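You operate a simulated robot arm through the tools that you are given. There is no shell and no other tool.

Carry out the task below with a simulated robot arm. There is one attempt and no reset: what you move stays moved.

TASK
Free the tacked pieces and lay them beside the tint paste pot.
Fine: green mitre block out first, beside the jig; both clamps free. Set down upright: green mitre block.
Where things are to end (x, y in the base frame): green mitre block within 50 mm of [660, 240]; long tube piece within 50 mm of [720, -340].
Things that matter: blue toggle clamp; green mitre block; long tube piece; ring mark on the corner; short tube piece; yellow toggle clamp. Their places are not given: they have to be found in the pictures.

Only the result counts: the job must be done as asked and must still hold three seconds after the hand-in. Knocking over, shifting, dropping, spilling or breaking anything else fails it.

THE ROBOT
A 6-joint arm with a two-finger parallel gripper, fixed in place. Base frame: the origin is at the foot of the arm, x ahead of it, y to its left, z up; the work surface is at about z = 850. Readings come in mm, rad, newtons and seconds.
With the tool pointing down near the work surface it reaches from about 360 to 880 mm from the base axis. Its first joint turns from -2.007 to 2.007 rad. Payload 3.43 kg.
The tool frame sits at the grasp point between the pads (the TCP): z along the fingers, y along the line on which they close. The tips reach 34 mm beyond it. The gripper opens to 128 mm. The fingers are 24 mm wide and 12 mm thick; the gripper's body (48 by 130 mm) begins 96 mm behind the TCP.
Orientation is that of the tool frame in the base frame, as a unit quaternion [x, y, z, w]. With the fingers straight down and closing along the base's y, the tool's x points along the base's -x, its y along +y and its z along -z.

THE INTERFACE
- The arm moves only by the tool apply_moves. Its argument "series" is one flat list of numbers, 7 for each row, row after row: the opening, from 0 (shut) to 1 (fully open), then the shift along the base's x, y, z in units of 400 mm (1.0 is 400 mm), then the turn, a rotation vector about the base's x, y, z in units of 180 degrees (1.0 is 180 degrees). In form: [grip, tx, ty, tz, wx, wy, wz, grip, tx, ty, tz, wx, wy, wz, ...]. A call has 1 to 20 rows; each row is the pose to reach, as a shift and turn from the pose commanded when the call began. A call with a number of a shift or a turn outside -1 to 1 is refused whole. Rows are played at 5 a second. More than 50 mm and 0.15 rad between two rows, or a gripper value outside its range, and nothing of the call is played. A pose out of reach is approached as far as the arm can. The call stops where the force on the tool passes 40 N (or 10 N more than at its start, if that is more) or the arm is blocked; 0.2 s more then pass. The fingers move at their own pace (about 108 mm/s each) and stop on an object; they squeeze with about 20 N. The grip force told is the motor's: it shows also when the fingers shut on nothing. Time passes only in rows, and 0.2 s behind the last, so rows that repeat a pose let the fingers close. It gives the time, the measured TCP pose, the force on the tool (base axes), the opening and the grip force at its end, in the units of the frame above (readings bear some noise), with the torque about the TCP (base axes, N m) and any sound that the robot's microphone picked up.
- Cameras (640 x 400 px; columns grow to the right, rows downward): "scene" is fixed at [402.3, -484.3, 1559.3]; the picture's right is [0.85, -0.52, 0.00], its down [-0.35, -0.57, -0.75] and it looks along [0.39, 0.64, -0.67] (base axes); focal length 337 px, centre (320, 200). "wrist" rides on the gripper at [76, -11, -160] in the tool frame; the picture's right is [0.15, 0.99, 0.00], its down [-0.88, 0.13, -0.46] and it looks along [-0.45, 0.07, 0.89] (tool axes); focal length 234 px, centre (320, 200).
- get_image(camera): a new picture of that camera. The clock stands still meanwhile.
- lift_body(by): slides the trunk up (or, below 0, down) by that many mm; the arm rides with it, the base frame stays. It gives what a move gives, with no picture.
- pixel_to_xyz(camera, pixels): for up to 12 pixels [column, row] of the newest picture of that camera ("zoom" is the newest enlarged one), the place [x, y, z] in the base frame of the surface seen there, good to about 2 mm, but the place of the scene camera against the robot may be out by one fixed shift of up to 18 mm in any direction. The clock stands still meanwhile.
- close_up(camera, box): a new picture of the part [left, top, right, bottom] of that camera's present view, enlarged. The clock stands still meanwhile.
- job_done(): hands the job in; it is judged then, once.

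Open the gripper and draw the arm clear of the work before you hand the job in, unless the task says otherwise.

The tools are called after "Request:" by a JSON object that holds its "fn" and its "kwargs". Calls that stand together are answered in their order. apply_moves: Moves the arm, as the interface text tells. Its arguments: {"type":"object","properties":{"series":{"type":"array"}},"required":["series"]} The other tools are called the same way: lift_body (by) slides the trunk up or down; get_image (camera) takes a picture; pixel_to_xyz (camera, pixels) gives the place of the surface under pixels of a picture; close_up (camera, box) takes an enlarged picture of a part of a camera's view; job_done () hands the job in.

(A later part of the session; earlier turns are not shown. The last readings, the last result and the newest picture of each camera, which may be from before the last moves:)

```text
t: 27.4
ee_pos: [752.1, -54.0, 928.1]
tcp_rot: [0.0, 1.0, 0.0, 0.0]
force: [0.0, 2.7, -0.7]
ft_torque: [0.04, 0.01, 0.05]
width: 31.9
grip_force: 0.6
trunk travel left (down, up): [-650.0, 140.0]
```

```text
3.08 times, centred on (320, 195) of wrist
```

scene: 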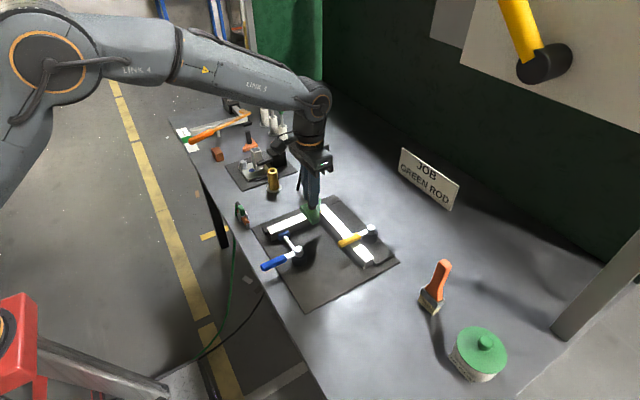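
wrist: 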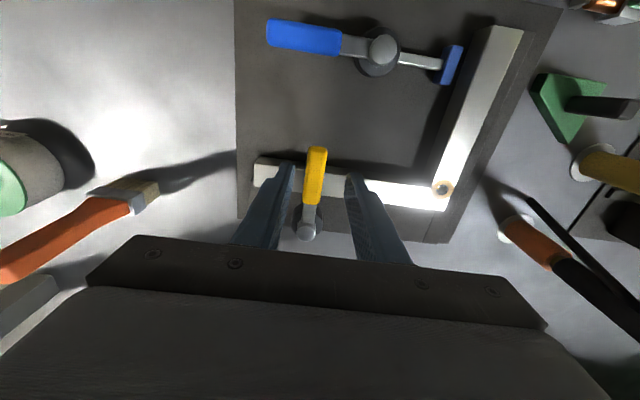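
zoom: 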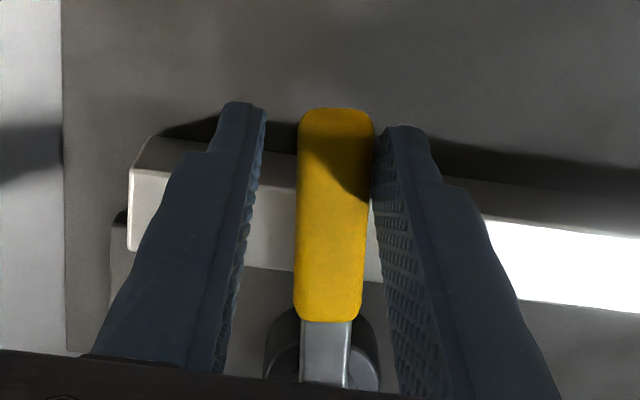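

The yellow handle yields at about 2.7 N and follows. I follow its arc about (840,−40) to roughly 60°, turning the hand along.

Request:
{"fn": "apply_moves", "kwargs": {"series": [0.24, 0.003, -0.0153, 0, 0, 0, 0.0417, 0.24, 0.0094, -0.0377, 0, 0, 0, 0.0833, 0.24, 0.0207, -0.0646, 0, 0, 0, 0.125, 0.24, 0.0364, -0.0913, 0, 0, 0, 0.1667, 0.24, 0.0558, -0.1156, 0, 0, 0, 0.2083, 0.24, 0.0768, -0.1358, 0, 0, 0, 0.25, 0.24, 0.1003, -0.153, 0, 0, 0, 0.2917, 0.24, 0.1259, -0.167, 0, 0, 0, 0.3333]}}

Request:
{"fn": "close_up", "kwargs": {"camera": "wrist", "box": [240, 130, 400, 260]}}

Request:
{"fn": "close_up", "kwargs": {"camera": "scene", "box": [280, 170, 440, 300]}}

```text
t: 29.2
ee_pos: [801.2, -120.3, 927.8]
tcp_rot: [-0.501, 0.865, 0.0, 0.0]
force: [-0.4, -0.8, 0.0]
ft_torque: [0.01, -0.08, 0.0]
width: 31.4
grip_force: 0.7
trunk travel left (down, up): [-650.0, 140.0]
```

```text
3.08 times, centred on (320, 195) of wrist
```

zoom: 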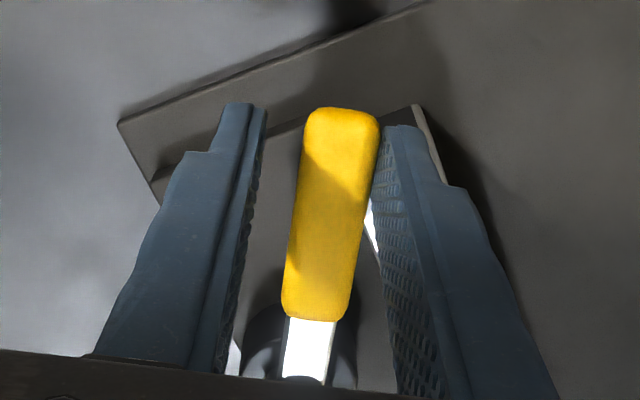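

```text
3.08 times, centred on (360, 235) of scene
```

zoom: 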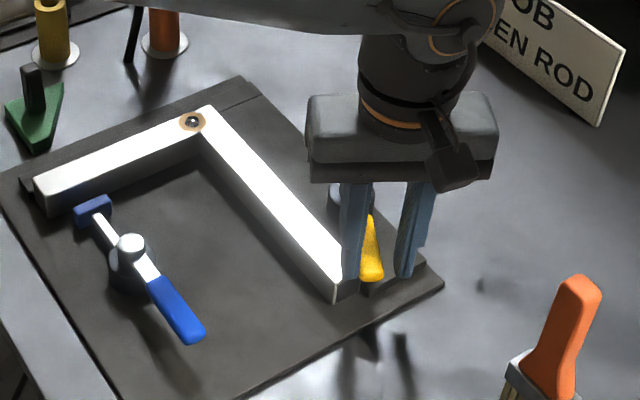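

It swings freely and clears the tube. I continue toward 85°.

Request:
{"fn": "apply_moves", "kwargs": {"series": [0.24, 0.0272, -0.0106, 0, 0, 0, 0.0417, 0.24, 0.0555, -0.0175, 0, 0, 0, 0.0833, 0.24, 0.0844, -0.0207, 0, 0, 0, 0.125]}}

Request:
{"fn": "close_up", "kwargs": {"camera": "wrist", "box": [240, 130, 400, 260]}}

```text
t: 30.0
ee_pos: [836.5, -129.0, 926.5]
tcp_rot: [-0.66, 0.752, 0.0, 0.0]
force: [-0.6, -0.6, -0.9]
ft_torque: [0.0, -0.07, -0.03]
width: 31.2
grip_force: 0.4
trunk travel left (down, up): [-650.0, 140.0]
```

```text
3.08 times, centred on (320, 195) of wrist
```

zoom: 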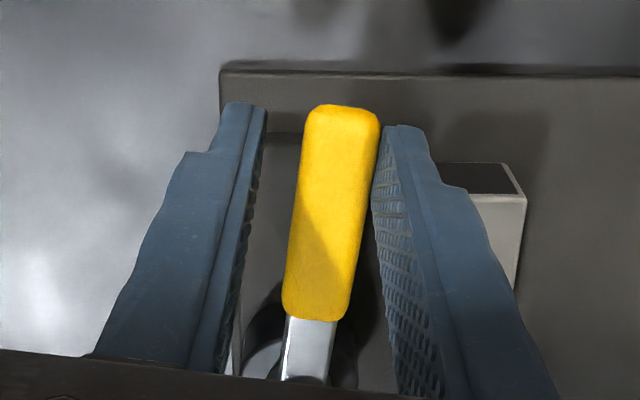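

Force is still near zero, so I push a little further to the end of travel as with the blue one.

Request:
{"fn": "apply_moves", "kwargs": {"series": [0.24, 0.0175, 0, 0, 0, 0, 0.025, 0.24, 0.033, 0.001, 0, 0, 0, 0.0472, 0.24, 0.045, 0.002, 0, 0, 0, 0.0667]}}

Request:
{"fn": "close_up", "kwargs": {"camera": "wrist", "box": [240, 130, 400, 260]}}

```text
t: 30.8
ee_pos: [852.5, -127.9, 928.4]
tcp_rot: [0.734, -0.679, -0.002, 0.001]
force: [-20.8, 3.7, 3.6]
ft_torque: [0.1, 0.47, -0.35]
width: 42.5
grip_force: 9.9
trunk travel left (down, up): [-650.0, 140.0]
```

```text
3.08 times, centred on (320, 195) of wrist
```

zoom: 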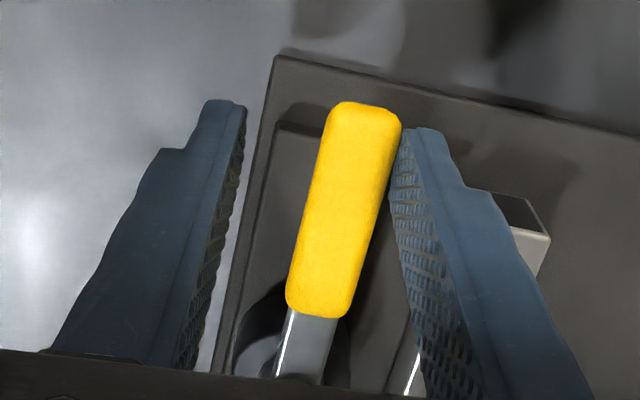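

The yellow clamp is at its open stop (−20.8 N). I relax, open the fingers a bit and rise straight up.

Request:
{"fn": "apply_moves", "kwargs": {"series": [0.3, -0.01, 0, 0, 0, 0, 0, 0.42, -0.015, 0, 0, 0, 0, 0, 0.42, -0.015, 0, 0, 0, 0, 0, 0.42, -0.015, 0, 0.06, 0, 0, 0, 0.42, -0.015, 0, 0.16, 0, 0, 0, 0.42, -0.015, 0, 0.26, 0, 0, 0, 0.42, -0.015, 0, 0.36, 0, 0, 0]}}

Request:
{"fn": "get_image", "kwargs": {"camera": "wrist"}}

Request:
{"fn": "get_image", "kwargs": {"camera": "scene"}}

Request:
{"fn": "close_up", "kwargs": {"camera": "scene", "box": [230, 180, 410, 310]}}

```text
t: 32.4
ee_pos: [849.1, -126.4, 1072.6]
tcp_rot: [0.735, -0.678, 0.0, -0.001]
force: [-0.5, -0.5, 0.2]
ft_torque: [0.01, 0.0, 0.0]
width: 54.0
grip_force: 0.0
trunk travel left (down, up): [-650.0, 140.0]
```

```text
taken
```

wrist: 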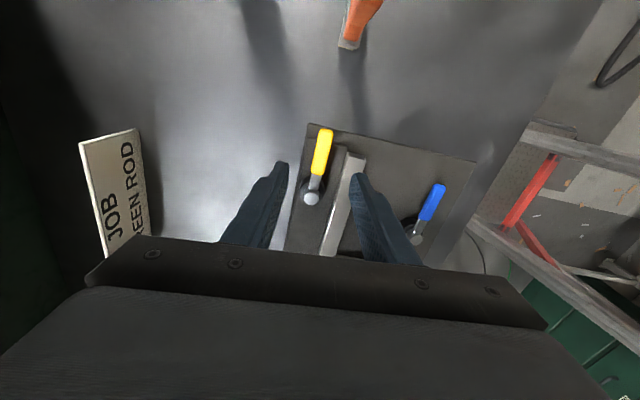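

```text
taken
```

scene: 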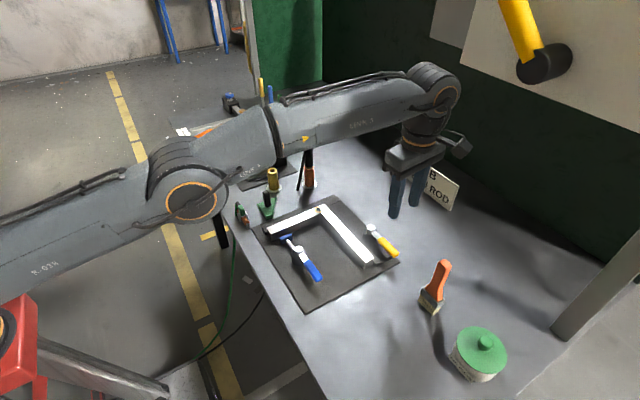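

```text
3.08 times, centred on (320, 245) of scene
```

zoom: 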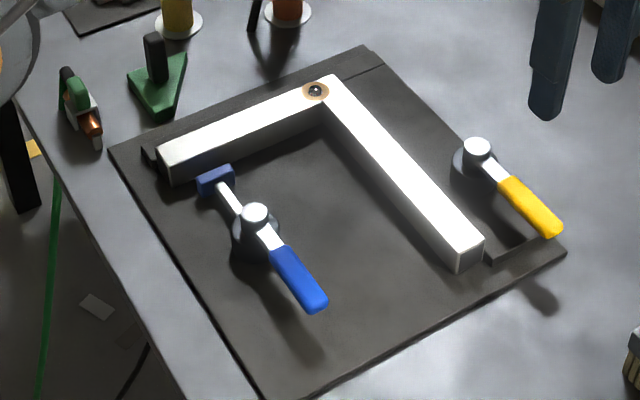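

Both clamps now stand open and the L is free. I swing above the long tube at about (785,54), over the pair's centre of mass in y, with the fingers set to close along x, and query the table edge near the pot.

Request:
{"fn": "apply_moves", "kwargs": {"series": [0.45, -0.0318, 0.0902, -0.036, 0, 0, -0.005, 0.45, -0.0636, 0.1804, -0.072, 0, 0, -0.01, 0.45, -0.0954, 0.2706, -0.108, 0, 0, -0.015, 0.45, -0.1272, 0.3608, -0.144, 0, 0, -0.02, 0.45, -0.159, 0.451, -0.18, 0, 0, -0.025, 0.45, -0.159, 0.451, -0.18, 0, 0, -0.025]}}

Request:
{"fn": "get_image", "kwargs": {"camera": "wrist"}}

Request:
{"fn": "pixel_to_xyz", "kwargs": {"camera": "scene", "pixels": [[515, 392], [500, 395], [560, 352], [330, 395], [420, 395], [300, 330], [436, 262], [441, 262], [430, 312], [420, 305], [455, 362], [486, 336]]}}

```text
t: 33.8
ee_pos: [785.8, 54.5, 1000.8]
tcp_rot: [-0.707, 0.707, 0.0, 0.0]
force: [-0.7, -0.1, -1.1]
ft_torque: [0.01, 0.0, -0.02]
width: 57.5
grip_force: 0.0
trunk travel left (down, up): [-650.0, 140.0]
```

```text
taken
```

wrist: 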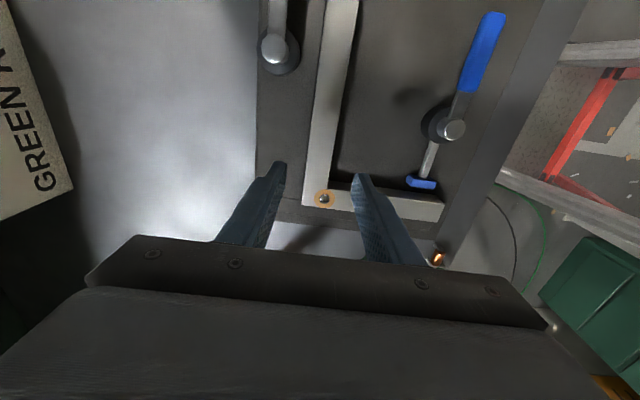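

```text
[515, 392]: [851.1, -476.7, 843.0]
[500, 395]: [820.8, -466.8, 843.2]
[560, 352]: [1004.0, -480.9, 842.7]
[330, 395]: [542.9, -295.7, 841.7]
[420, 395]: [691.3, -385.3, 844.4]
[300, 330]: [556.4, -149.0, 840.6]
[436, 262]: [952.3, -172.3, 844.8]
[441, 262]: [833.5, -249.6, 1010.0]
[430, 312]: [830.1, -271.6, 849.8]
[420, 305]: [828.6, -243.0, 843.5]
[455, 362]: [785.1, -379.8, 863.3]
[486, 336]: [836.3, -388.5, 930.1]
```

The hand is over the long tube; the ring is at (323,198), the short tube's end near (443,208). I measure the tube faces, fence and the table's front edge here.

Request:
{"fn": "close_up", "kwargs": {"camera": "wrist", "box": [250, 100, 510, 270]}}

```text
2.35 times, centred on (380, 185) of wrist
```

zoom: 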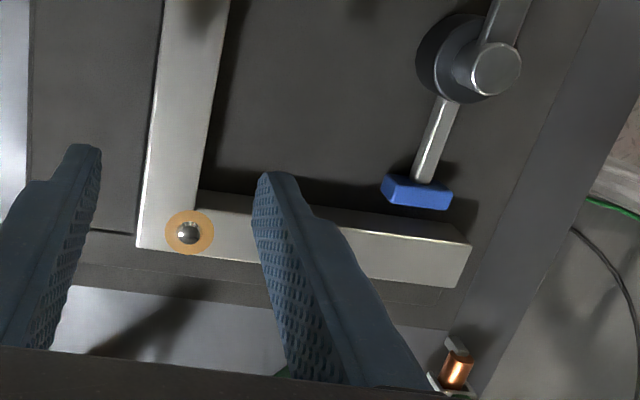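

Request:
{"fn": "pixel_to_xyz", "kwargs": {"camera": "zoom", "pixels": [[150, 150], [205, 150], [160, 50], [215, 50], [140, 245], [188, 232], [466, 245], [455, 284], [400, 235], [395, 280], [540, 250], [580, 170]]}}

Request:
{"fn": "pixel_to_xyz", "kwargs": {"camera": "wrist", "pixels": [[470, 215], [478, 205], [490, 180], [500, 165], [530, 110], [275, 130], [300, 130], [545, 80], [560, 50], [420, 183], [320, 100], [352, 100]]}}

```text
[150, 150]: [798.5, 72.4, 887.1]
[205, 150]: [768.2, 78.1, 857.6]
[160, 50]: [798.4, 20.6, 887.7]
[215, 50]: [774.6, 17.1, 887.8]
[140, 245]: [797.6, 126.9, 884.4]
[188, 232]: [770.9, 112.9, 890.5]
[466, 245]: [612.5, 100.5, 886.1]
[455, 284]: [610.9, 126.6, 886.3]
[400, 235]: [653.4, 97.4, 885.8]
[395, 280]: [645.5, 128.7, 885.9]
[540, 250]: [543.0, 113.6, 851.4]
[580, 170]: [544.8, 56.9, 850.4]
```

```text
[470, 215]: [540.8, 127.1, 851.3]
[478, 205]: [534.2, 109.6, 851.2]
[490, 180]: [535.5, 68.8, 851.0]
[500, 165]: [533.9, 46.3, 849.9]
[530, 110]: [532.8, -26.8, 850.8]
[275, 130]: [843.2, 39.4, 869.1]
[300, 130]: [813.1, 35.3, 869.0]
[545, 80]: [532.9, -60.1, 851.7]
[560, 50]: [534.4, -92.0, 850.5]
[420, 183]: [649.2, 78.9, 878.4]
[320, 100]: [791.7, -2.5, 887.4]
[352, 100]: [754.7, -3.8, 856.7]
```

The long tube is x 770–799.5 (centre (785,10)), the short tube ends at x 610, fence top at z 869, table front edge below x 532. I lower the open fingers over the long tube at y 52, tips at z≈872 just over the fence.

Request:
{"fn": "apply_moves", "kwargs": {"series": [0.45, -0.002, -0.006, -0.1, 0, 0, 0, 0.45, -0.002, -0.006, -0.2, 0, 0, 0, 0.45, -0.002, -0.006, -0.237, 0, 0, 0, 0.45, -0.002, -0.006, -0.237, 0, 0, 0]}}

Request:
{"fn": "close_up", "kwargs": {"camera": "wrist", "box": [240, 110, 400, 260]}}

Request:
{"fn": "close_up", "kwargs": {"camera": "scene", "box": [270, 170, 390, 280]}}

```text
t: 34.8
ee_pos: [784.4, 51.2, 905.0]
tcp_rot: [0.707, -0.707, -0.001, 0.0]
force: [0.0, 0.2, -0.9]
ft_torque: [0.01, 0.03, 0.02]
width: 57.6
grip_force: 0.0
trunk travel left (down, up): [-650.0, 140.0]
```

```text
2.67 times, centred on (320, 185) of wrist
```

zoom: 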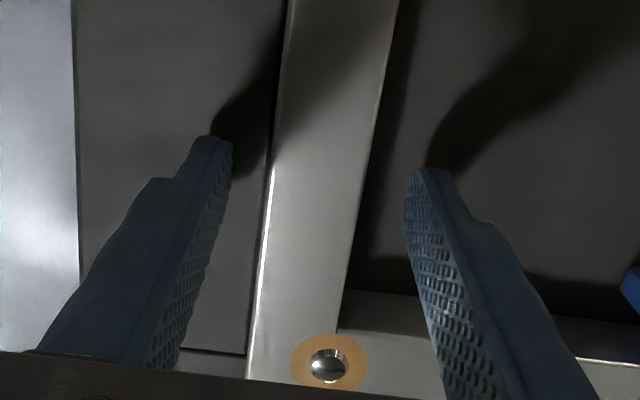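

```text
3.64 times, centred on (330, 225) of scene
```

zoom: 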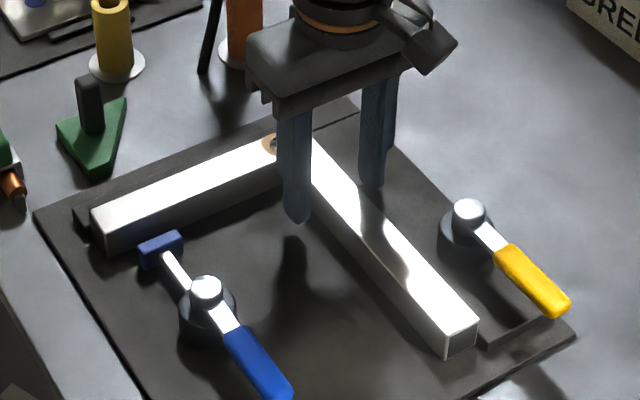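

The fingers straddle the long tube cleanly above the fence. I close on it.

Request:
{"fn": "apply_moves", "kwargs": {"series": [0.2, 0, 0, 0, 0, 0, 0, 0, 0, 0, 0, 0, 0, 0, 0, 0, 0, 0, 0, 0, 0, 0, 0, 0, 0, 0, 0, 0]}}

```text
t: 35.8
ee_pos: [784.0, 51.0, 906.1]
tcp_rot: [-0.707, 0.707, -0.001, 0.0]
force: [2.0, 0.9, 0.4]
ft_torque: [0.04, -0.06, 0.0]
width: 29.7
grip_force: 19.6
trunk travel left (down, up): [-650.0, 140.0]
```

The tube is held at 29.7 mm with about 20 N. I lift 10 mm slowly and check force, torque and picture.

Request:
{"fn": "apply_moves", "kwargs": {"series": [0, 0, 0, 0.005, 0, 0, 0, 0, 0, 0, 0.01, 0, 0, 0, 0, 0, 0, 0.0175, 0, 0, 0, 0, 0, 0, 0.025, 0, 0, 0, 0, 0, 0, 0.025, 0, 0, 0]}}

Request:
{"fn": "close_up", "kwargs": {"camera": "scene", "box": [240, 170, 400, 290]}}

Request:
{"fn": "get_image", "kwargs": {"camera": "wrist"}}

```text
t: 37.0
ee_pos: [783.7, 49.9, 914.5]
tcp_rot: [-0.707, 0.707, 0.0, 0.001]
force: [0.4, 0.7, -5.5]
ft_torque: [0.02, -0.18, -0.01]
width: 29.7
grip_force: 19.7
trunk travel left (down, up): [-650.0, 140.0]
```

```text
3.33 times, centred on (320, 230) of scene
```

zoom: 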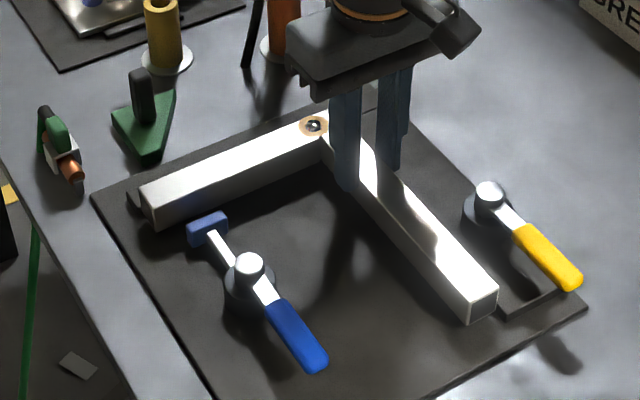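

```text
taken
```

wrist: 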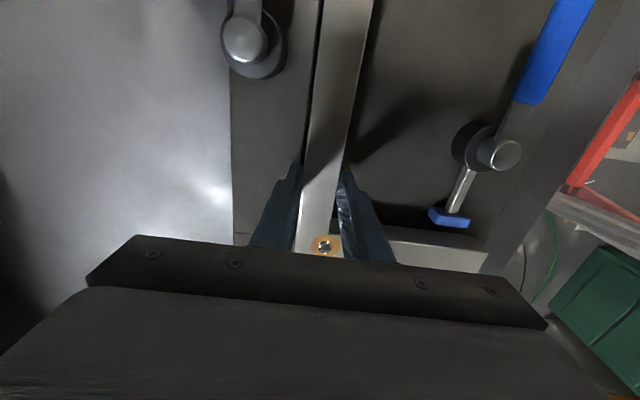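

Both pieces rise together: −5.5 N and −0.18 N m about y, matching the pair's weight. I check the tilt by measuring heights along both tubes.

Request:
{"fn": "pixel_to_xyz", "kwargs": {"camera": "wrist", "pixels": [[345, 20], [335, 90], [320, 180], [410, 250], [440, 255], [475, 262], [395, 235], [480, 255]]}}

```text
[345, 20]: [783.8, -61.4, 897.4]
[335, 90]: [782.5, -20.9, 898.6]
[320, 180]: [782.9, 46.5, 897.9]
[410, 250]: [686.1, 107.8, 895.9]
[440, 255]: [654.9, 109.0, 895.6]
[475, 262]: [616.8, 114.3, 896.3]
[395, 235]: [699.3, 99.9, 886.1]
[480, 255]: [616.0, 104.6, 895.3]
```

The pair hangs level. I lift it well clear, 115 mm higher.

Request:
{"fn": "apply_moves", "kwargs": {"series": [0, 0, 0, 0.03, 0, 0, 0, 0, 0, 0, 0.08, 0, 0, 0, 0, 0, 0, 0.14, 0, 0, 0, 0, 0, 0, 0.2, 0, 0, 0, 0, 0, 0, 0.25, 0, 0, 0, 0, 0, 0, 0.285, 0, 0, 0, 0, 0, 0, 0.285, 0, 0, 0]}}

Request:
{"fn": "get_image", "kwargs": {"camera": "scene"}}

```text
t: 38.6
ee_pos: [784.6, 50.7, 1030.1]
tcp_rot: [0.707, -0.707, 0.001, -0.001]
force: [-0.1, 0.1, -4.7]
ft_torque: [0.01, -0.18, 0.01]
width: 29.5
grip_force: 20.0
trunk travel left (down, up): [-650.0, 140.0]
```

```text
taken
```

scene: 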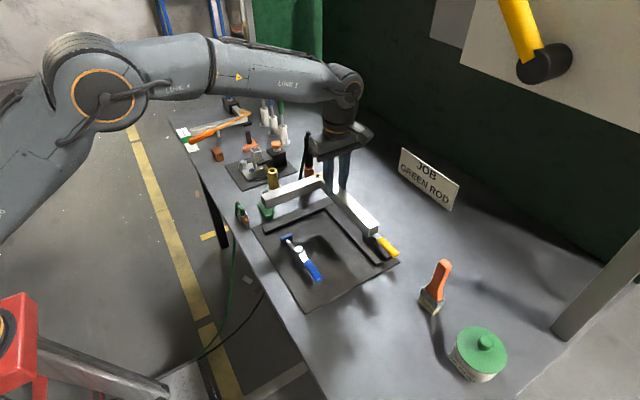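

The pair is clear at about z 981. I shift it −x first, then carry it toward the pot with a 15° clockwise turn so the short end stays on the table.

Request:
{"fn": "apply_moves", "kwargs": {"series": [0, -0.05, 0, 0, 0, 0, 0, 0, -0.11, -0.02, 0, 0, 0, -0.01, 0, -0.155, -0.07, 0, 0, 0, -0.025, 0, -0.1638, -0.15, 0, 0, 0, -0.04, 0, -0.1638, -0.24, 0, 0, 0, -0.055, 0, -0.1638, -0.33, 0, 0, 0, -0.07, 0, -0.1638, -0.42, 0, 0, 0, -0.0833, 0, -0.1638, -0.51, 0, 0, 0, -0.0833, 0, -0.1638, -0.6, 0, 0, 0, -0.0833, 0, -0.1638, -0.69, 0, 0, 0, -0.0833, 0, -0.1638, -0.77, 0, 0, 0, -0.0833, 0, -0.1638, -0.83, 0, 0, 0, -0.0833, 0, -0.1638, -0.875, 0, 0, 0, -0.0833, 0, -0.1638, -0.875, 0, 0, 0, -0.0833]}}

Request:
{"fn": "get_image", "kwargs": {"camera": "scene"}}

Request:
{"fn": "get_image", "kwargs": {"camera": "wrist"}}

```text
t: 41.6
ee_pos: [717.7, -301.1, 1030.8]
tcp_rot: [-0.609, 0.793, 0.0, 0.0]
force: [0.1, 0.2, -4.6]
ft_torque: [-0.05, -0.15, 0.0]
width: 29.6
grip_force: 19.9
trunk travel left (down, up): [-650.0, 140.0]
```

```text
taken
```

scene: 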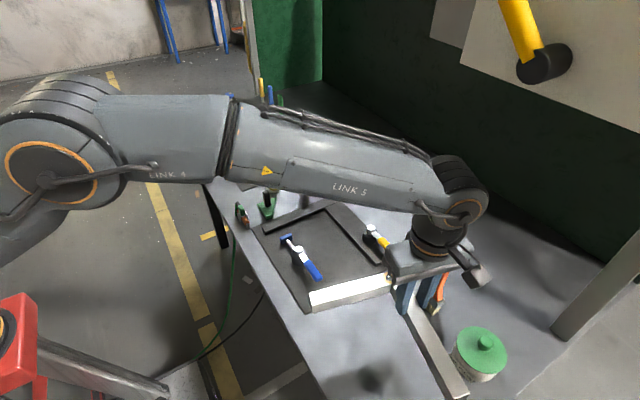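

```text
taken
```

wrist: 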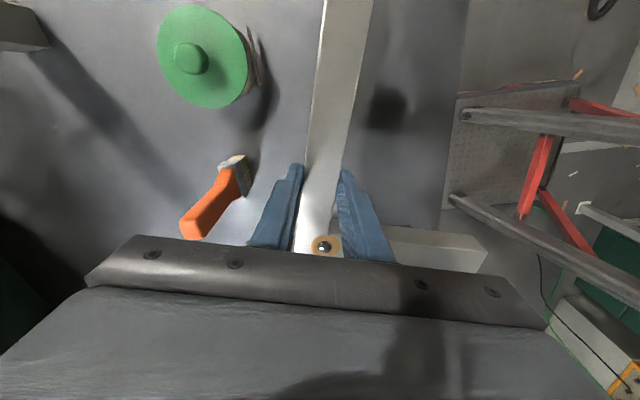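

The pair hangs near the pot: pot lid at (205,58), brush at (215,200) in the wrist view. I measure them against the tubes before lowering.

Request:
{"fn": "pixel_to_xyz", "kwargs": {"camera": "wrist", "pixels": [[192, 58], [245, 55], [240, 90], [195, 225], [225, 175], [245, 165], [235, 180], [215, 215], [345, 10], [320, 180], [470, 255], [200, 205]]}}

Request:
{"fn": "close_up", "kwargs": {"camera": "scene", "box": [290, 210, 540, 400]}}

```text
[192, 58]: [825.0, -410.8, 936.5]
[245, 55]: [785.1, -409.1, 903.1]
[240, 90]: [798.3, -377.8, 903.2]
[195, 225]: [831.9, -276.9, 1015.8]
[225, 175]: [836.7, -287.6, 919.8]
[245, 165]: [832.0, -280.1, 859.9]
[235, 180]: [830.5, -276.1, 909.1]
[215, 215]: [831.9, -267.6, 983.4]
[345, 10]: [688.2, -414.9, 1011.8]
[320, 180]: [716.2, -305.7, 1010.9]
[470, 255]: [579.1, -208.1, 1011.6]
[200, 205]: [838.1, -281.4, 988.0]
```

```text
2.11 times, centred on (415, 305) of scene
```

zoom: 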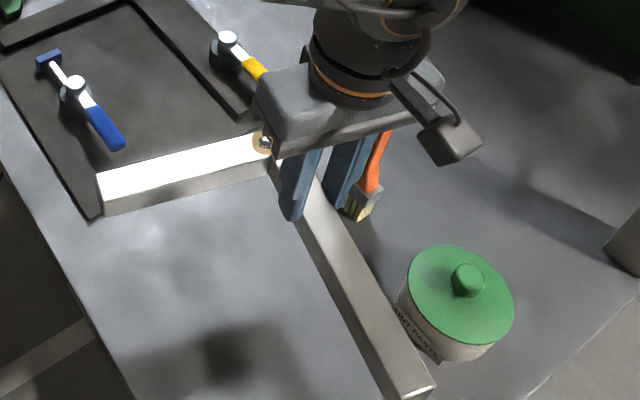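

Brush at (833,−276) and pot edge at x 785 are both clear of the hand (body reaches x≈787 at z>996) and of the tube (x<750). I lower to about 3 mm above the table.

Request:
{"fn": "apply_moves", "kwargs": {"series": [0, 0, 0, -0.06, 0, 0, 0, 0, 0, 0, -0.14, 0, 0, 0, 0, 0, 0, -0.21, 0, 0, 0, 0, 0, 0, -0.27, 0, 0, 0, 0, 0, 0, -0.305, 0, 0, 0, 0, 0, 0, -0.3175, 0, 0, 0, 0, 0, 0, -0.3175, 0, 0, 0]}}

Request:
{"fn": "get_image", "kwargs": {"camera": "wrist"}}

```text
t: 43.2
ee_pos: [718.1, -300.0, 902.1]
tcp_rot: [-0.609, 0.793, -0.001, 0.0]
force: [-0.6, 0.1, -5.0]
ft_torque: [-0.03, -0.17, -0.03]
width: 29.5
grip_force: 19.9
trunk travel left (down, up): [-650.0, 140.0]
```

```text
taken
```

wrist: 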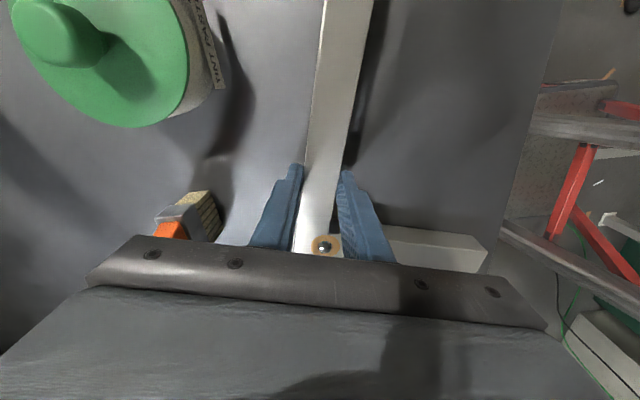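

No contact yet (−5 N). I step down a millimetre at a time until it touches.

Request:
{"fn": "apply_moves", "kwargs": {"series": [0, 0, 0, -0.0025, 0, 0, 0, 0, 0, 0, -0.005, 0, 0, 0, 0, 0, 0, -0.005, 0, 0, 0]}}

```text
t: 44.0
ee_pos: [717.9, -300.2, 900.3]
tcp_rot: [-0.609, 0.793, 0.0, 0.0]
force: [0.3, 0.0, -3.2]
ft_torque: [0.1, 0.06, -0.08]
width: 29.7
grip_force: 19.9
trunk travel left (down, up): [-650.0, 140.0]
```

The torque has changed sign and the load dropped: the short end touches first. I go one more millimetre.

Request:
{"fn": "apply_moves", "kwargs": {"series": [0, 0, 0, -0.00125, 0, 0, 0, 0, 0, 0, -0.0025, 0, 0, 0, 0, 0, 0, -0.0025, 0, 0, 0]}}

```text
t: 44.8
ee_pos: [717.7, -300.6, 900.4]
tcp_rot: [-0.609, 0.793, 0.0, 0.0]
force: [0.0, 0.5, 2.6]
ft_torque: [-0.02, 0.07, -0.01]
width: 29.5
grip_force: 20.4
trunk travel left (down, up): [-650.0, 140.0]
```

The pair rests on the table (+2.6 N). I open the fingers a little and rise straight up.

Request:
{"fn": "apply_moves", "kwargs": {"series": [0.3, 0, 0, 0, 0, 0, 0, 0.36, 0, 0, 0, 0, 0, 0, 0.36, 0, 0, 0, 0, 0, 0, 0.36, 0, 0, 0.05, 0, 0, 0, 0.36, 0, 0, 0.13, 0, 0, 0, 0.36, 0, 0, 0.23, 0, 0, 0, 0.36, 0, 0, 0.33, 0, 0, 0, 0.36, 0, 0, 0.43, 0, 0, 0, 0.36, 0, 0, 0.43, 0, 0, 0]}}

Request:
{"fn": "get_image", "kwargs": {"camera": "wrist"}}

Request:
{"fn": "get_image", "kwargs": {"camera": "scene"}}

```text
t: 46.8
ee_pos: [716.8, -299.6, 1071.8]
tcp_rot: [-0.609, 0.793, 0.0, 0.0]
force: [-0.1, -1.3, 0.1]
ft_torque: [0.03, -0.02, 0.0]
width: 45.9
grip_force: 0.0
trunk travel left (down, up): [-650.0, 140.0]
```

```text
taken
```

wrist: 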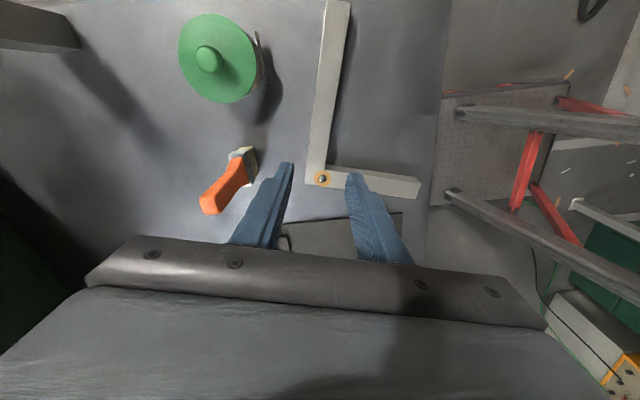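

```text
taken
```

scene: 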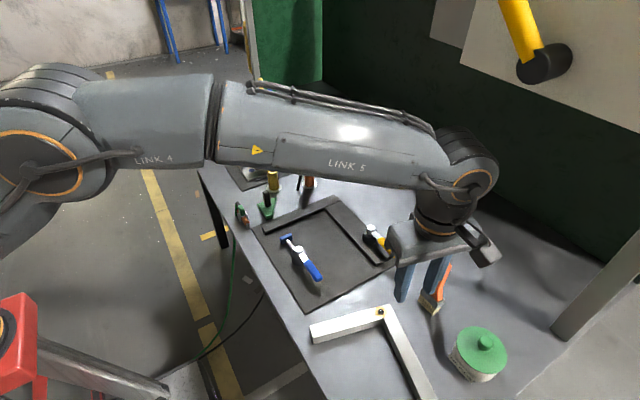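

The L lies flat beside the pot. I measure its ring, ends and heights.

Request:
{"fn": "pixel_to_xyz", "kwargs": {"camera": "wrist", "pixels": [[322, 179], [312, 165], [325, 90], [338, 10], [415, 187], [380, 180], [350, 5], [326, 5], [435, 175], [208, 58], [225, 190], [395, 205]]}}

Request:
{"fn": "close_up", "kwargs": {"camera": "scene", "box": [290, 280, 530, 400]}}

Request:
{"fn": "close_up", "kwargs": {"camera": "scene", "box": [220, 170, 410, 310]}}

```text
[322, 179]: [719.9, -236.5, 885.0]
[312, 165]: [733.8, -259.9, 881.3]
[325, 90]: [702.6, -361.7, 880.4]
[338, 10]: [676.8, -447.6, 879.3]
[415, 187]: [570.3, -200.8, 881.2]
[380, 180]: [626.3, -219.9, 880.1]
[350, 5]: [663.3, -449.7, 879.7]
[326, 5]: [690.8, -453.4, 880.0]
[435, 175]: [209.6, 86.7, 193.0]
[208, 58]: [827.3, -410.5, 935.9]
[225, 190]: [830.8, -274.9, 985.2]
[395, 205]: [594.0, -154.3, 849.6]
```

```text
2.67 times, centred on (410, 340) of scene
```

zoom: 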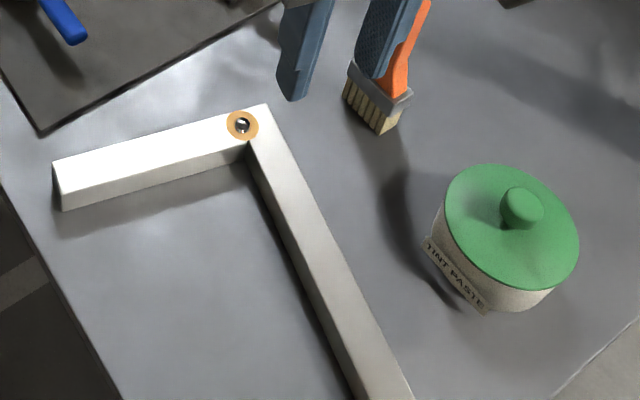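

```text
2.86 times, centred on (315, 240) of scene
```

zoom: 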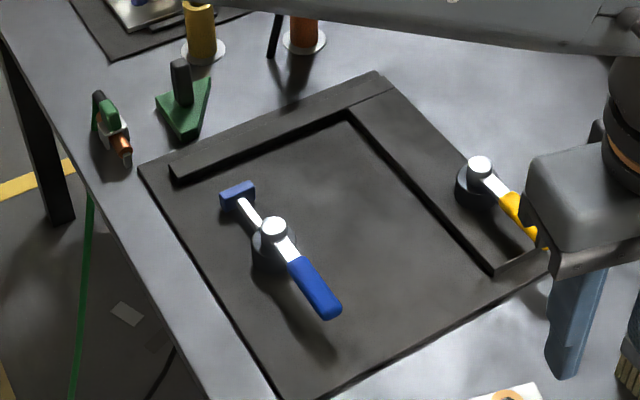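

The long tube's centre works out at about (708,−339), top level at z 880; the block stands near (655,232) and both clamps are open. I open the gripper and draw the arm up and back, clear of the work.

Request:
{"fn": "apply_moves", "kwargs": {"series": [0.36, 0, 0, 0.1, 0, 0, 0, 0.6, 0, 0, 0.2, 0, 0, 0, 1, 0, 0, 0.3, 0, 0, 0, 1, -0.05, 0.083, 0.32, 0, 0, 0, 1, -0.1, 0.166, 0.34, 0, 0, 0, 1, -0.15, 0.249, 0.36, 0, 0, 0, 1, -0.2, 0.332, 0.36, 0, 0, 0, 1, -0.25, 0.415, 0.36, 0, 0, 0, 1, -0.3, 0.5, 0.36, 0, 0, 0, 1, -0.3, 0.5, 0.36, 0, 0, 0]}}

Request:
{"fn": "get_image", "kwargs": {"camera": "scene"}}

Request:
{"fn": "get_image", "kwargs": {"camera": "wrist"}}

```text
t: 49.0
ee_pos: [598.9, -101.3, 1215.9]
tcp_rot: [-0.609, 0.793, 0.0, 0.001]
force: [0.2, -0.6, -0.1]
ft_torque: [-0.01, 0.02, 0.01]
width: 128.3
grip_force: 0.0
trunk travel left (down, up): [-650.0, 140.0]
```

```text
taken
```

scene: 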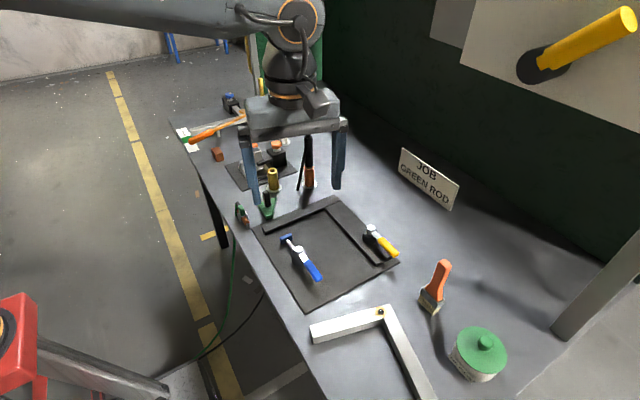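

```text
taken
```

wrist: 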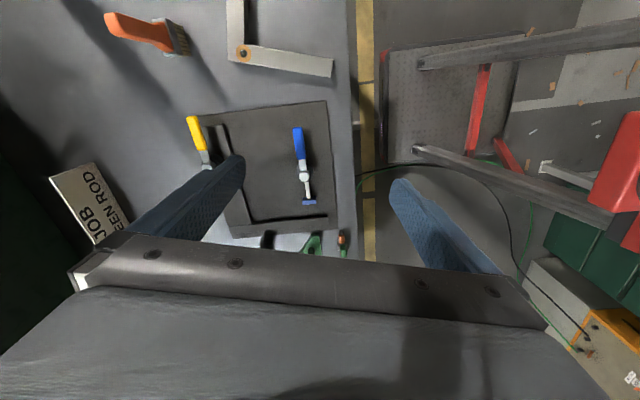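

The yellow-handled thing on the wall at (545,65) points another way than before (earlier up-left, now right). I look closer and locate it before handing in.

Request:
{"fn": "close_up", "kwargs": {"camera": "scene", "box": [440, 0, 640, 130]}}

Request:
{"fn": "pixel_to_xyz", "kwargs": {"camera": "scene", "pixels": [[540, 65], [560, 55], [590, 40], [625, 22], [470, 50], [620, 100], [500, 30], [600, 5]]}}

```text
3.08 times, centred on (540, 65) of scene
```

zoom: 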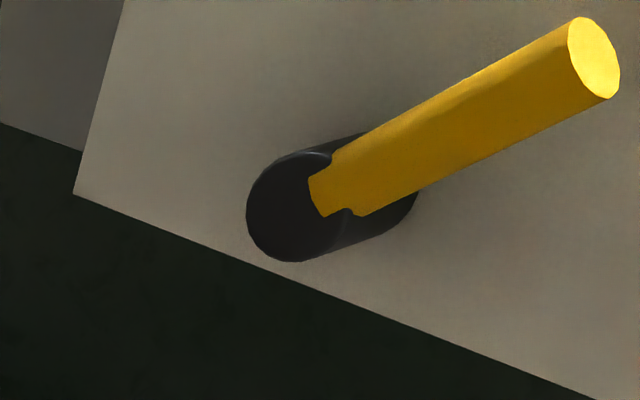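

```text
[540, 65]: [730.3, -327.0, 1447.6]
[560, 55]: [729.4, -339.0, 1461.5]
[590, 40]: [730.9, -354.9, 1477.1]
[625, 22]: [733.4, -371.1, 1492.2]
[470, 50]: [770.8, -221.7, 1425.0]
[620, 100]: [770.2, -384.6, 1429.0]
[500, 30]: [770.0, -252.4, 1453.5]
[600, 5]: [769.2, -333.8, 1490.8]
```

The thing is a lever on a panel at about (730,−337,1457), close above where I raised the arm: the wrist must have swung its handle from leaning toward +y to leaning toward −y. I must put it back; first I turn the hand straight and move to a spot well short of the panel.

Request:
{"fn": "apply_moves", "kwargs": {"series": [1, -0.01, -0.0375, 0.01, 0, 0, -0.0417, 1, -0.02, -0.075, 0.02, 0, 0, -0.0833, 1, -0.03, -0.1125, 0.03, 0, 0, -0.125, 1, -0.04, -0.15, 0.04, 0, 0, -0.1667, 1, -0.05, -0.1875, 0.05, 0, 0, -0.2083, 1, -0.06, -0.225, 0.06, 0, 0, -0.25, 1, -0.07, -0.2625, 0.07, 0, 0, -0.2917, 1, -0.08, -0.3, 0.08, 0, 0, -0.3333, 1, -0.09, -0.3375, 0.09, 0, 0, -0.375, 1, -0.1, -0.375, 0.1, 0, 0, -0.4167]}}

Request:
{"fn": "get_image", "kwargs": {"camera": "scene"}}

```text
t: 51.2
ee_pos: [557.4, -249.5, 1257.6]
tcp_rot: [0.001, 1.0, 0.001, 0.0]
force: [-0.7, -0.4, 0.0]
ft_torque: [-0.01, -0.02, 0.01]
width: 127.9
grip_force: 0.1
trunk travel left (down, up): [-650.0, 140.0]
```

```text
taken
```

scene: 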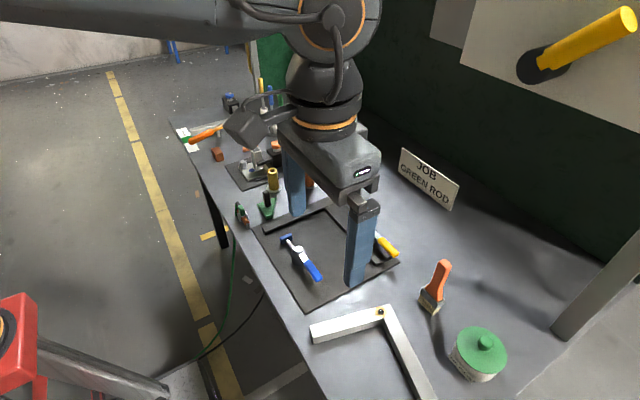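

The lever stays where it is. I pitch the hand up 60° and rise while staying short of the panel, to look at the lever with the wrist camera.

Request:
{"fn": "apply_moves", "kwargs": {"series": [0.6, -0.0053, -0.0156, 0.0447, 0, -0.0417, 0, 0.3, -0.0106, -0.0313, 0.0894, 0, -0.0833, 0, 0, -0.0159, -0.0469, 0.134, 0, -0.125, 0, 0, -0.0213, -0.0625, 0.1788, 0, -0.1667, 0, 0, -0.0266, -0.0781, 0.2234, 0, -0.2083, 0, 0, -0.0319, -0.0938, 0.2681, 0, -0.25, 0, 0, -0.0372, -0.1094, 0.3128, 0, -0.2917, 0, 0, -0.0425, -0.125, 0.3575, 0, -0.3333, 0]}}

Request:
{"fn": "get_image", "kwargs": {"camera": "wrist"}}

Request:
{"fn": "get_image", "kwargs": {"camera": "scene"}}

```text
t: 53.0
ee_pos: [541.4, -299.2, 1398.3]
tcp_rot: [0.001, 0.866, -0.001, 0.501]
force: [-0.5, -0.2, 0.4]
ft_torque: [0.0, -0.02, 0.0]
width: 0.0
grip_force: 19.9
trunk travel left (down, up): [-650.0, 140.0]
```

```text
taken
```

wrist: 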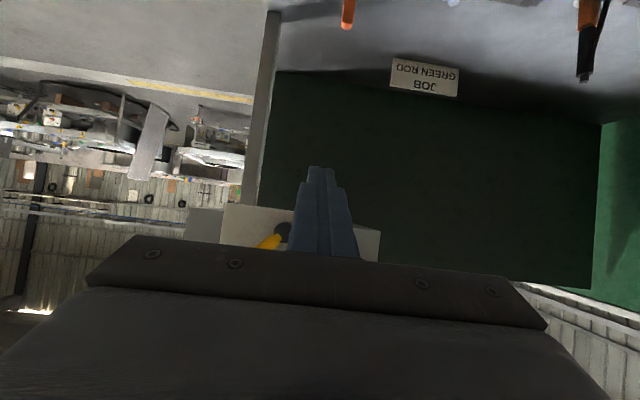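

```text
taken
```

scene: 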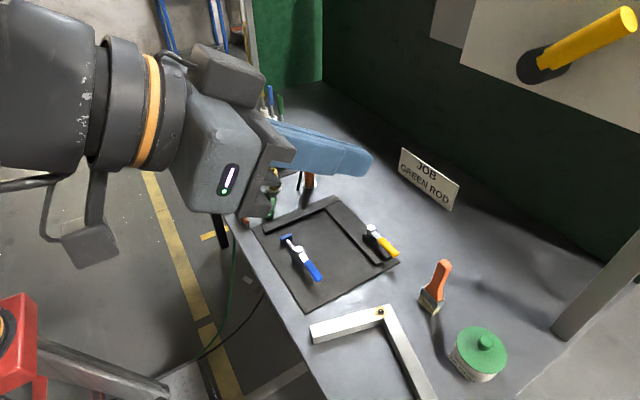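

In the wrist view the lever is at (270,240), its hub at (283,232), on a grey panel (225–380, 205–260). I measure them.

Request:
{"fn": "close_up", "kwargs": {"camera": "wrist", "box": [200, 180, 400, 280]}}

Request:
{"fn": "pixel_to_xyz", "kwargs": {"camera": "wrist", "pixels": [[283, 230], [278, 238], [270, 242], [262, 246], [230, 215], [370, 240], [240, 235], [205, 225], [262, 150], [360, 250], [300, 213]]}}

```text
3.20 times, centred on (300, 230) of wrist
```

zoom: 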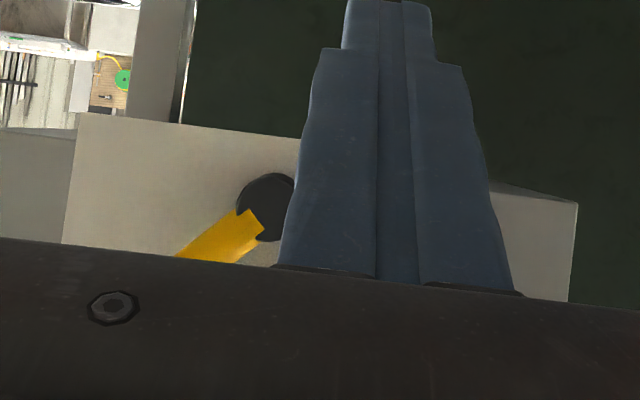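

```text
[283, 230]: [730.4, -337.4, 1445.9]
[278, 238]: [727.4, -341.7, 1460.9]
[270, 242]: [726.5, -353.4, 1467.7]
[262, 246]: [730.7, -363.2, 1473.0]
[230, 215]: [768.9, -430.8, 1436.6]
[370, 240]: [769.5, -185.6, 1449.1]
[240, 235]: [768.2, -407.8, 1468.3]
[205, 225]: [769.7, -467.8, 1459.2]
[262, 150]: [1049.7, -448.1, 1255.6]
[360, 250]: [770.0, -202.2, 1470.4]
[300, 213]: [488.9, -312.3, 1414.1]
```

The lever's hub is at about (730,−337,1450), its handle now leaning to −y and up at about 45°; the panel face is at x 770. I bring the closed fingers level, pointing at the panel but still well back at x 600, below and outside the handle.

Request:
{"fn": "apply_moves", "kwargs": {"series": [0, 0.02, -0.0505, 0.0285, 0, -0.0333, 0, 0, 0.045, -0.101, 0.057, 0, -0.0667, 0, 0, 0.075, -0.1515, 0.0855, 0, -0.1, 0, 0, 0.11, -0.202, 0.114, 0, -0.1333, 0, 0, 0.1475, -0.2525, 0.1425, 0, -0.1667, 0, 0, 0.1475, -0.2525, 0.1425, 0, -0.1667, 0]}}

Request:
{"fn": "get_image", "kwargs": {"camera": "wrist"}}

Request:
{"fn": "get_image", "kwargs": {"camera": "scene"}}

```text
t: 54.4
ee_pos: [599.2, -402.4, 1456.1]
tcp_rot: [0.0, 0.707, 0.0, 0.708]
force: [-0.3, 0.2, 0.9]
ft_torque: [0.0, 0.02, 0.01]
width: 0.1
grip_force: 19.9
trunk travel left (down, up): [-650.0, 140.0]
```

```text
taken
```

wrist: 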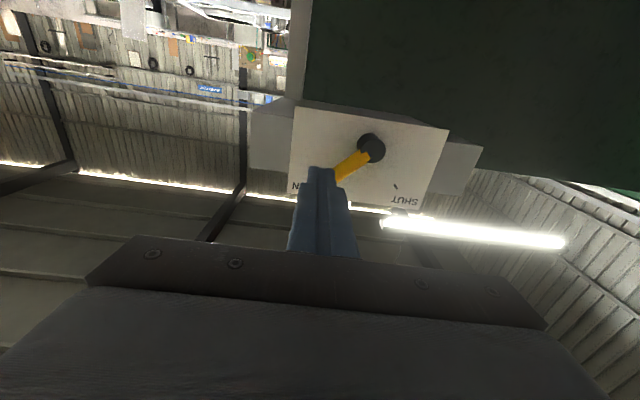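

```text
taken
```

scene: 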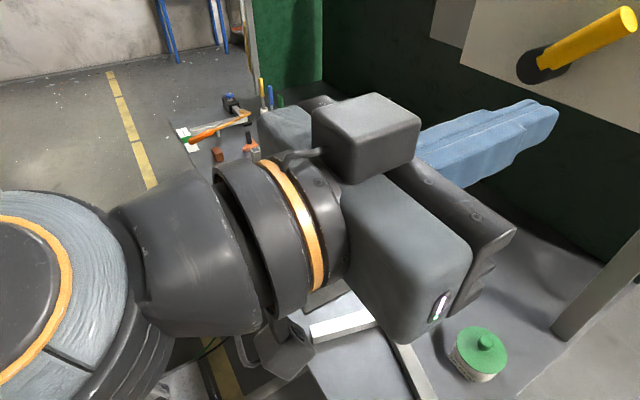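

The plate bears "SHUT" on the +y side (405,200) and another label ending in "N" on the −y side, so the lever belongs at SHUT. I take a close-up and measure.

Request:
{"fn": "close_up", "kwargs": {"camera": "wrist", "box": [280, 100, 450, 220]}}

Request:
{"fn": "pixel_to_xyz", "kwargs": {"camera": "wrist", "pixels": [[371, 148], [362, 160], [352, 166], [342, 172], [348, 160], [356, 172], [394, 186], [405, 200], [300, 186], [385, 152], [300, 115], [440, 135]]}}

```text
3.33 times, centred on (365, 160) of wrist
```

zoom: 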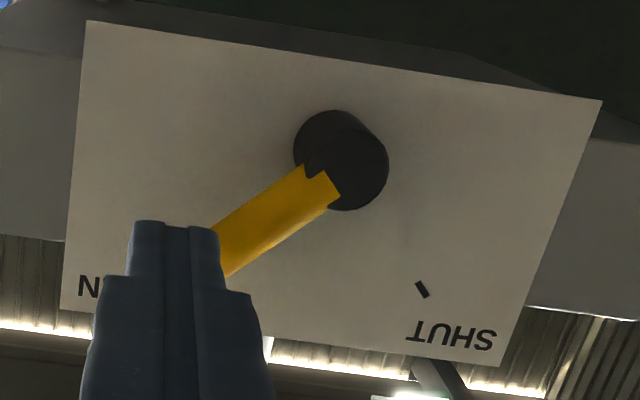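

```text
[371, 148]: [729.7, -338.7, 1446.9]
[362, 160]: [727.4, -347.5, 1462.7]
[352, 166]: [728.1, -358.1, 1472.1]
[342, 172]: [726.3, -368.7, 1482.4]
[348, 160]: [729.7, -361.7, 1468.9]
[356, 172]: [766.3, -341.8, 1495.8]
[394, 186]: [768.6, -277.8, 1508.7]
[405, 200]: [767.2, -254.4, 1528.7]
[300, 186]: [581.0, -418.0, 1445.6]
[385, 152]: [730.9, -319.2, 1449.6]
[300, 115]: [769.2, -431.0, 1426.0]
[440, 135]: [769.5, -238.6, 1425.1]
```

The SHUT mark is at (−278,1509), that is 45° to the +y side of the hub (−336,1450); the handle is 45° to the other side. I advance the closed fingers to x≈714 beside and below the handle, without touching.

Request:
{"fn": "apply_moves", "kwargs": {"series": [0, 0.08, -0.005, 0, 0, 0, 0, 0, 0.16, -0.005, 0, 0, 0, 0, 0, 0.24, -0.005, 0, 0, 0, 0, 0, 0.285, -0.005, 0, 0, 0, 0, 0, 0.285, -0.005, 0, 0, 0, 0]}}

Request:
{"fn": "get_image", "kwargs": {"camera": "wrist"}}

Request:
{"fn": "close_up", "kwargs": {"camera": "scene", "box": [440, 0, 640, 130]}}

```text
t: 55.6
ee_pos: [715.3, -404.1, 1456.1]
tcp_rot: [0.0, 0.707, 0.0, 0.707]
force: [-0.7, 0.0, 0.7]
ft_torque: [-0.01, -0.02, -0.02]
width: 0.0
grip_force: 19.2
trunk travel left (down, up): [-650.0, 140.0]
```

```text
taken
```

wrist: 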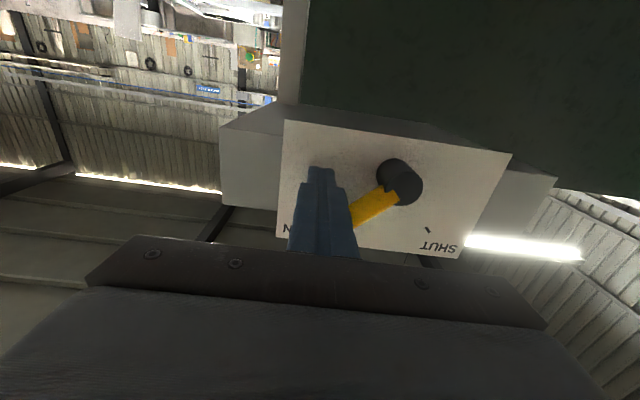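

```text
3.08 times, centred on (540, 65) of scene
```

zoom: 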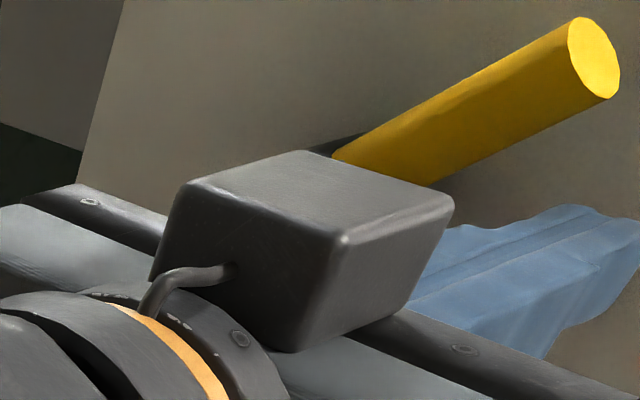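

The fingers are just below and outside the handle. I push up and toward +y along the first part of the arc and read the force.

Request:
{"fn": "apply_moves", "kwargs": {"series": [0, 0, 0.02, 0.01, 0, 0, 0, 0, 0, 0.035, 0.02, 0, 0, 0, 0, 0, 0.044, 0.0448, 0, 0, 0, 0, 0, 0.0618, 0.07, 0, 0, 0, 0, 0, 0.0618, 0.07, 0, 0, 0]}}

Request:
{"fn": "get_image", "kwargs": {"camera": "wrist"}}

Request:
{"fn": "close_up", "kwargs": {"camera": "scene", "box": [440, 0, 640, 130]}}

```text
t: 56.8
ee_pos: [713.5, -377.8, 1483.5]
tcp_rot: [0.0, 0.707, 0.0, 0.707]
force: [-0.2, -1.1, -0.7]
ft_torque: [0.03, 0.0, 0.01]
width: 0.0
grip_force: 19.8
trunk travel left (down, up): [-650.0, 140.0]
```

```text
taken
```

wrist: 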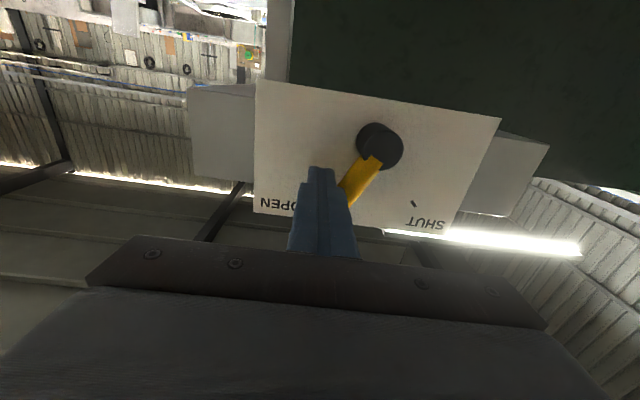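

```text
3.08 times, centred on (540, 65) of scene
```

zoom: 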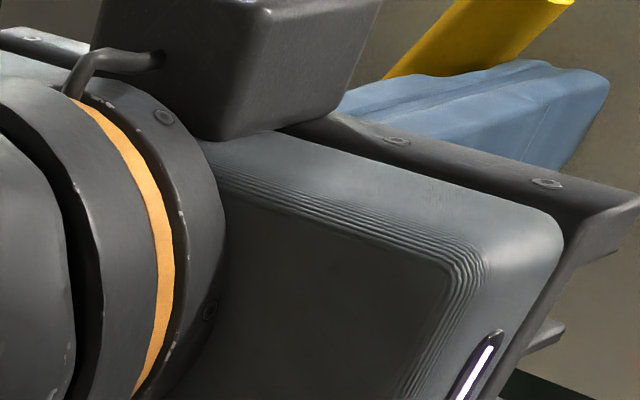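

The lever turns with about 1 N. I follow the arc over the top toward SHUT.

Request:
{"fn": "apply_moves", "kwargs": {"series": [0, 0, 0.0215, 0.0205, 0, 0, 0, 0, 0, 0.0495, 0.035, 0, 0, 0, 0, 0, 0.0675, 0.045, 0, 0, 0, 0, 0, 0.092, 0.0515, 0, 0, 0, 0, 0, 0.1163, 0.0543, 0, 0, 0, 0, 0, 0.1163, 0.0543, 0, 0, 0]}}

Request:
{"fn": "get_image", "kwargs": {"camera": "wrist"}}

Request:
{"fn": "close_up", "kwargs": {"camera": "wrist", "box": [260, 80, 460, 240]}}

```text
t: 58.2
ee_pos: [714.4, -332.3, 1504.4]
tcp_rot: [0.0, 0.707, 0.0, 0.707]
force: [0.7, -0.5, 1.1]
ft_torque: [0.01, -0.01, -0.01]
width: 0.0
grip_force: 20.4
trunk travel left (down, up): [-650.0, 140.0]
```

```text
taken
```

wrist: 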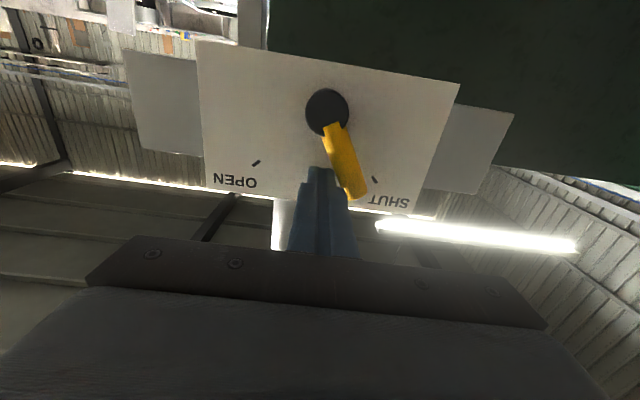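

```text
2.50 times, centred on (360, 160) of wrist
```

zoom: 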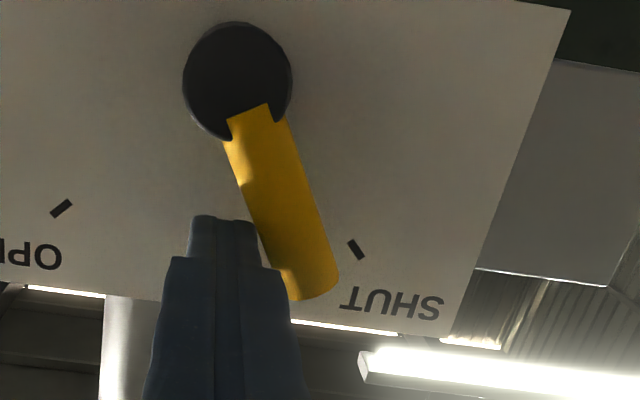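

The lever is past the top, leaning toward SHUT and still moving freely. I push on about 10 mm.

Request:
{"fn": "apply_moves", "kwargs": {"series": [0, 0, 0.0133, 0, 0, 0, 0, 0, 0, 0.0265, -0.003, 0, 0, 0, 0, 0, 0.0265, -0.003, 0, 0, 0]}}

Request:
{"fn": "close_up", "kwargs": {"camera": "wrist", "box": [260, 80, 460, 240]}}

Request:
{"fn": "get_image", "kwargs": {"camera": "scene"}}

```text
t: 59.0
ee_pos: [714.1, -321.1, 1503.9]
tcp_rot: [-0.001, 0.708, 0.001, 0.707]
force: [0.4, -0.5, 0.7]
ft_torque: [0.03, -0.08, -0.04]
width: 0.1
grip_force: 20.1
trunk travel left (down, up): [-650.0, 140.0]
```

```text
2.50 times, centred on (360, 160) of wrist
```

zoom: 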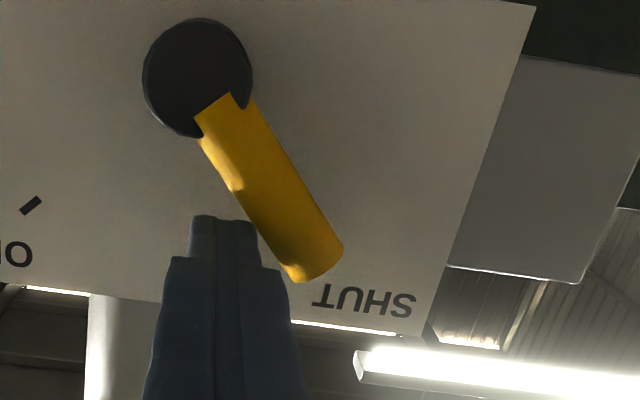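

```text
taken
```

scene: 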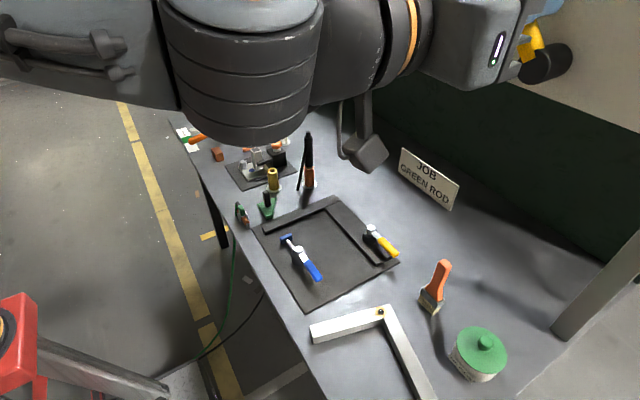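

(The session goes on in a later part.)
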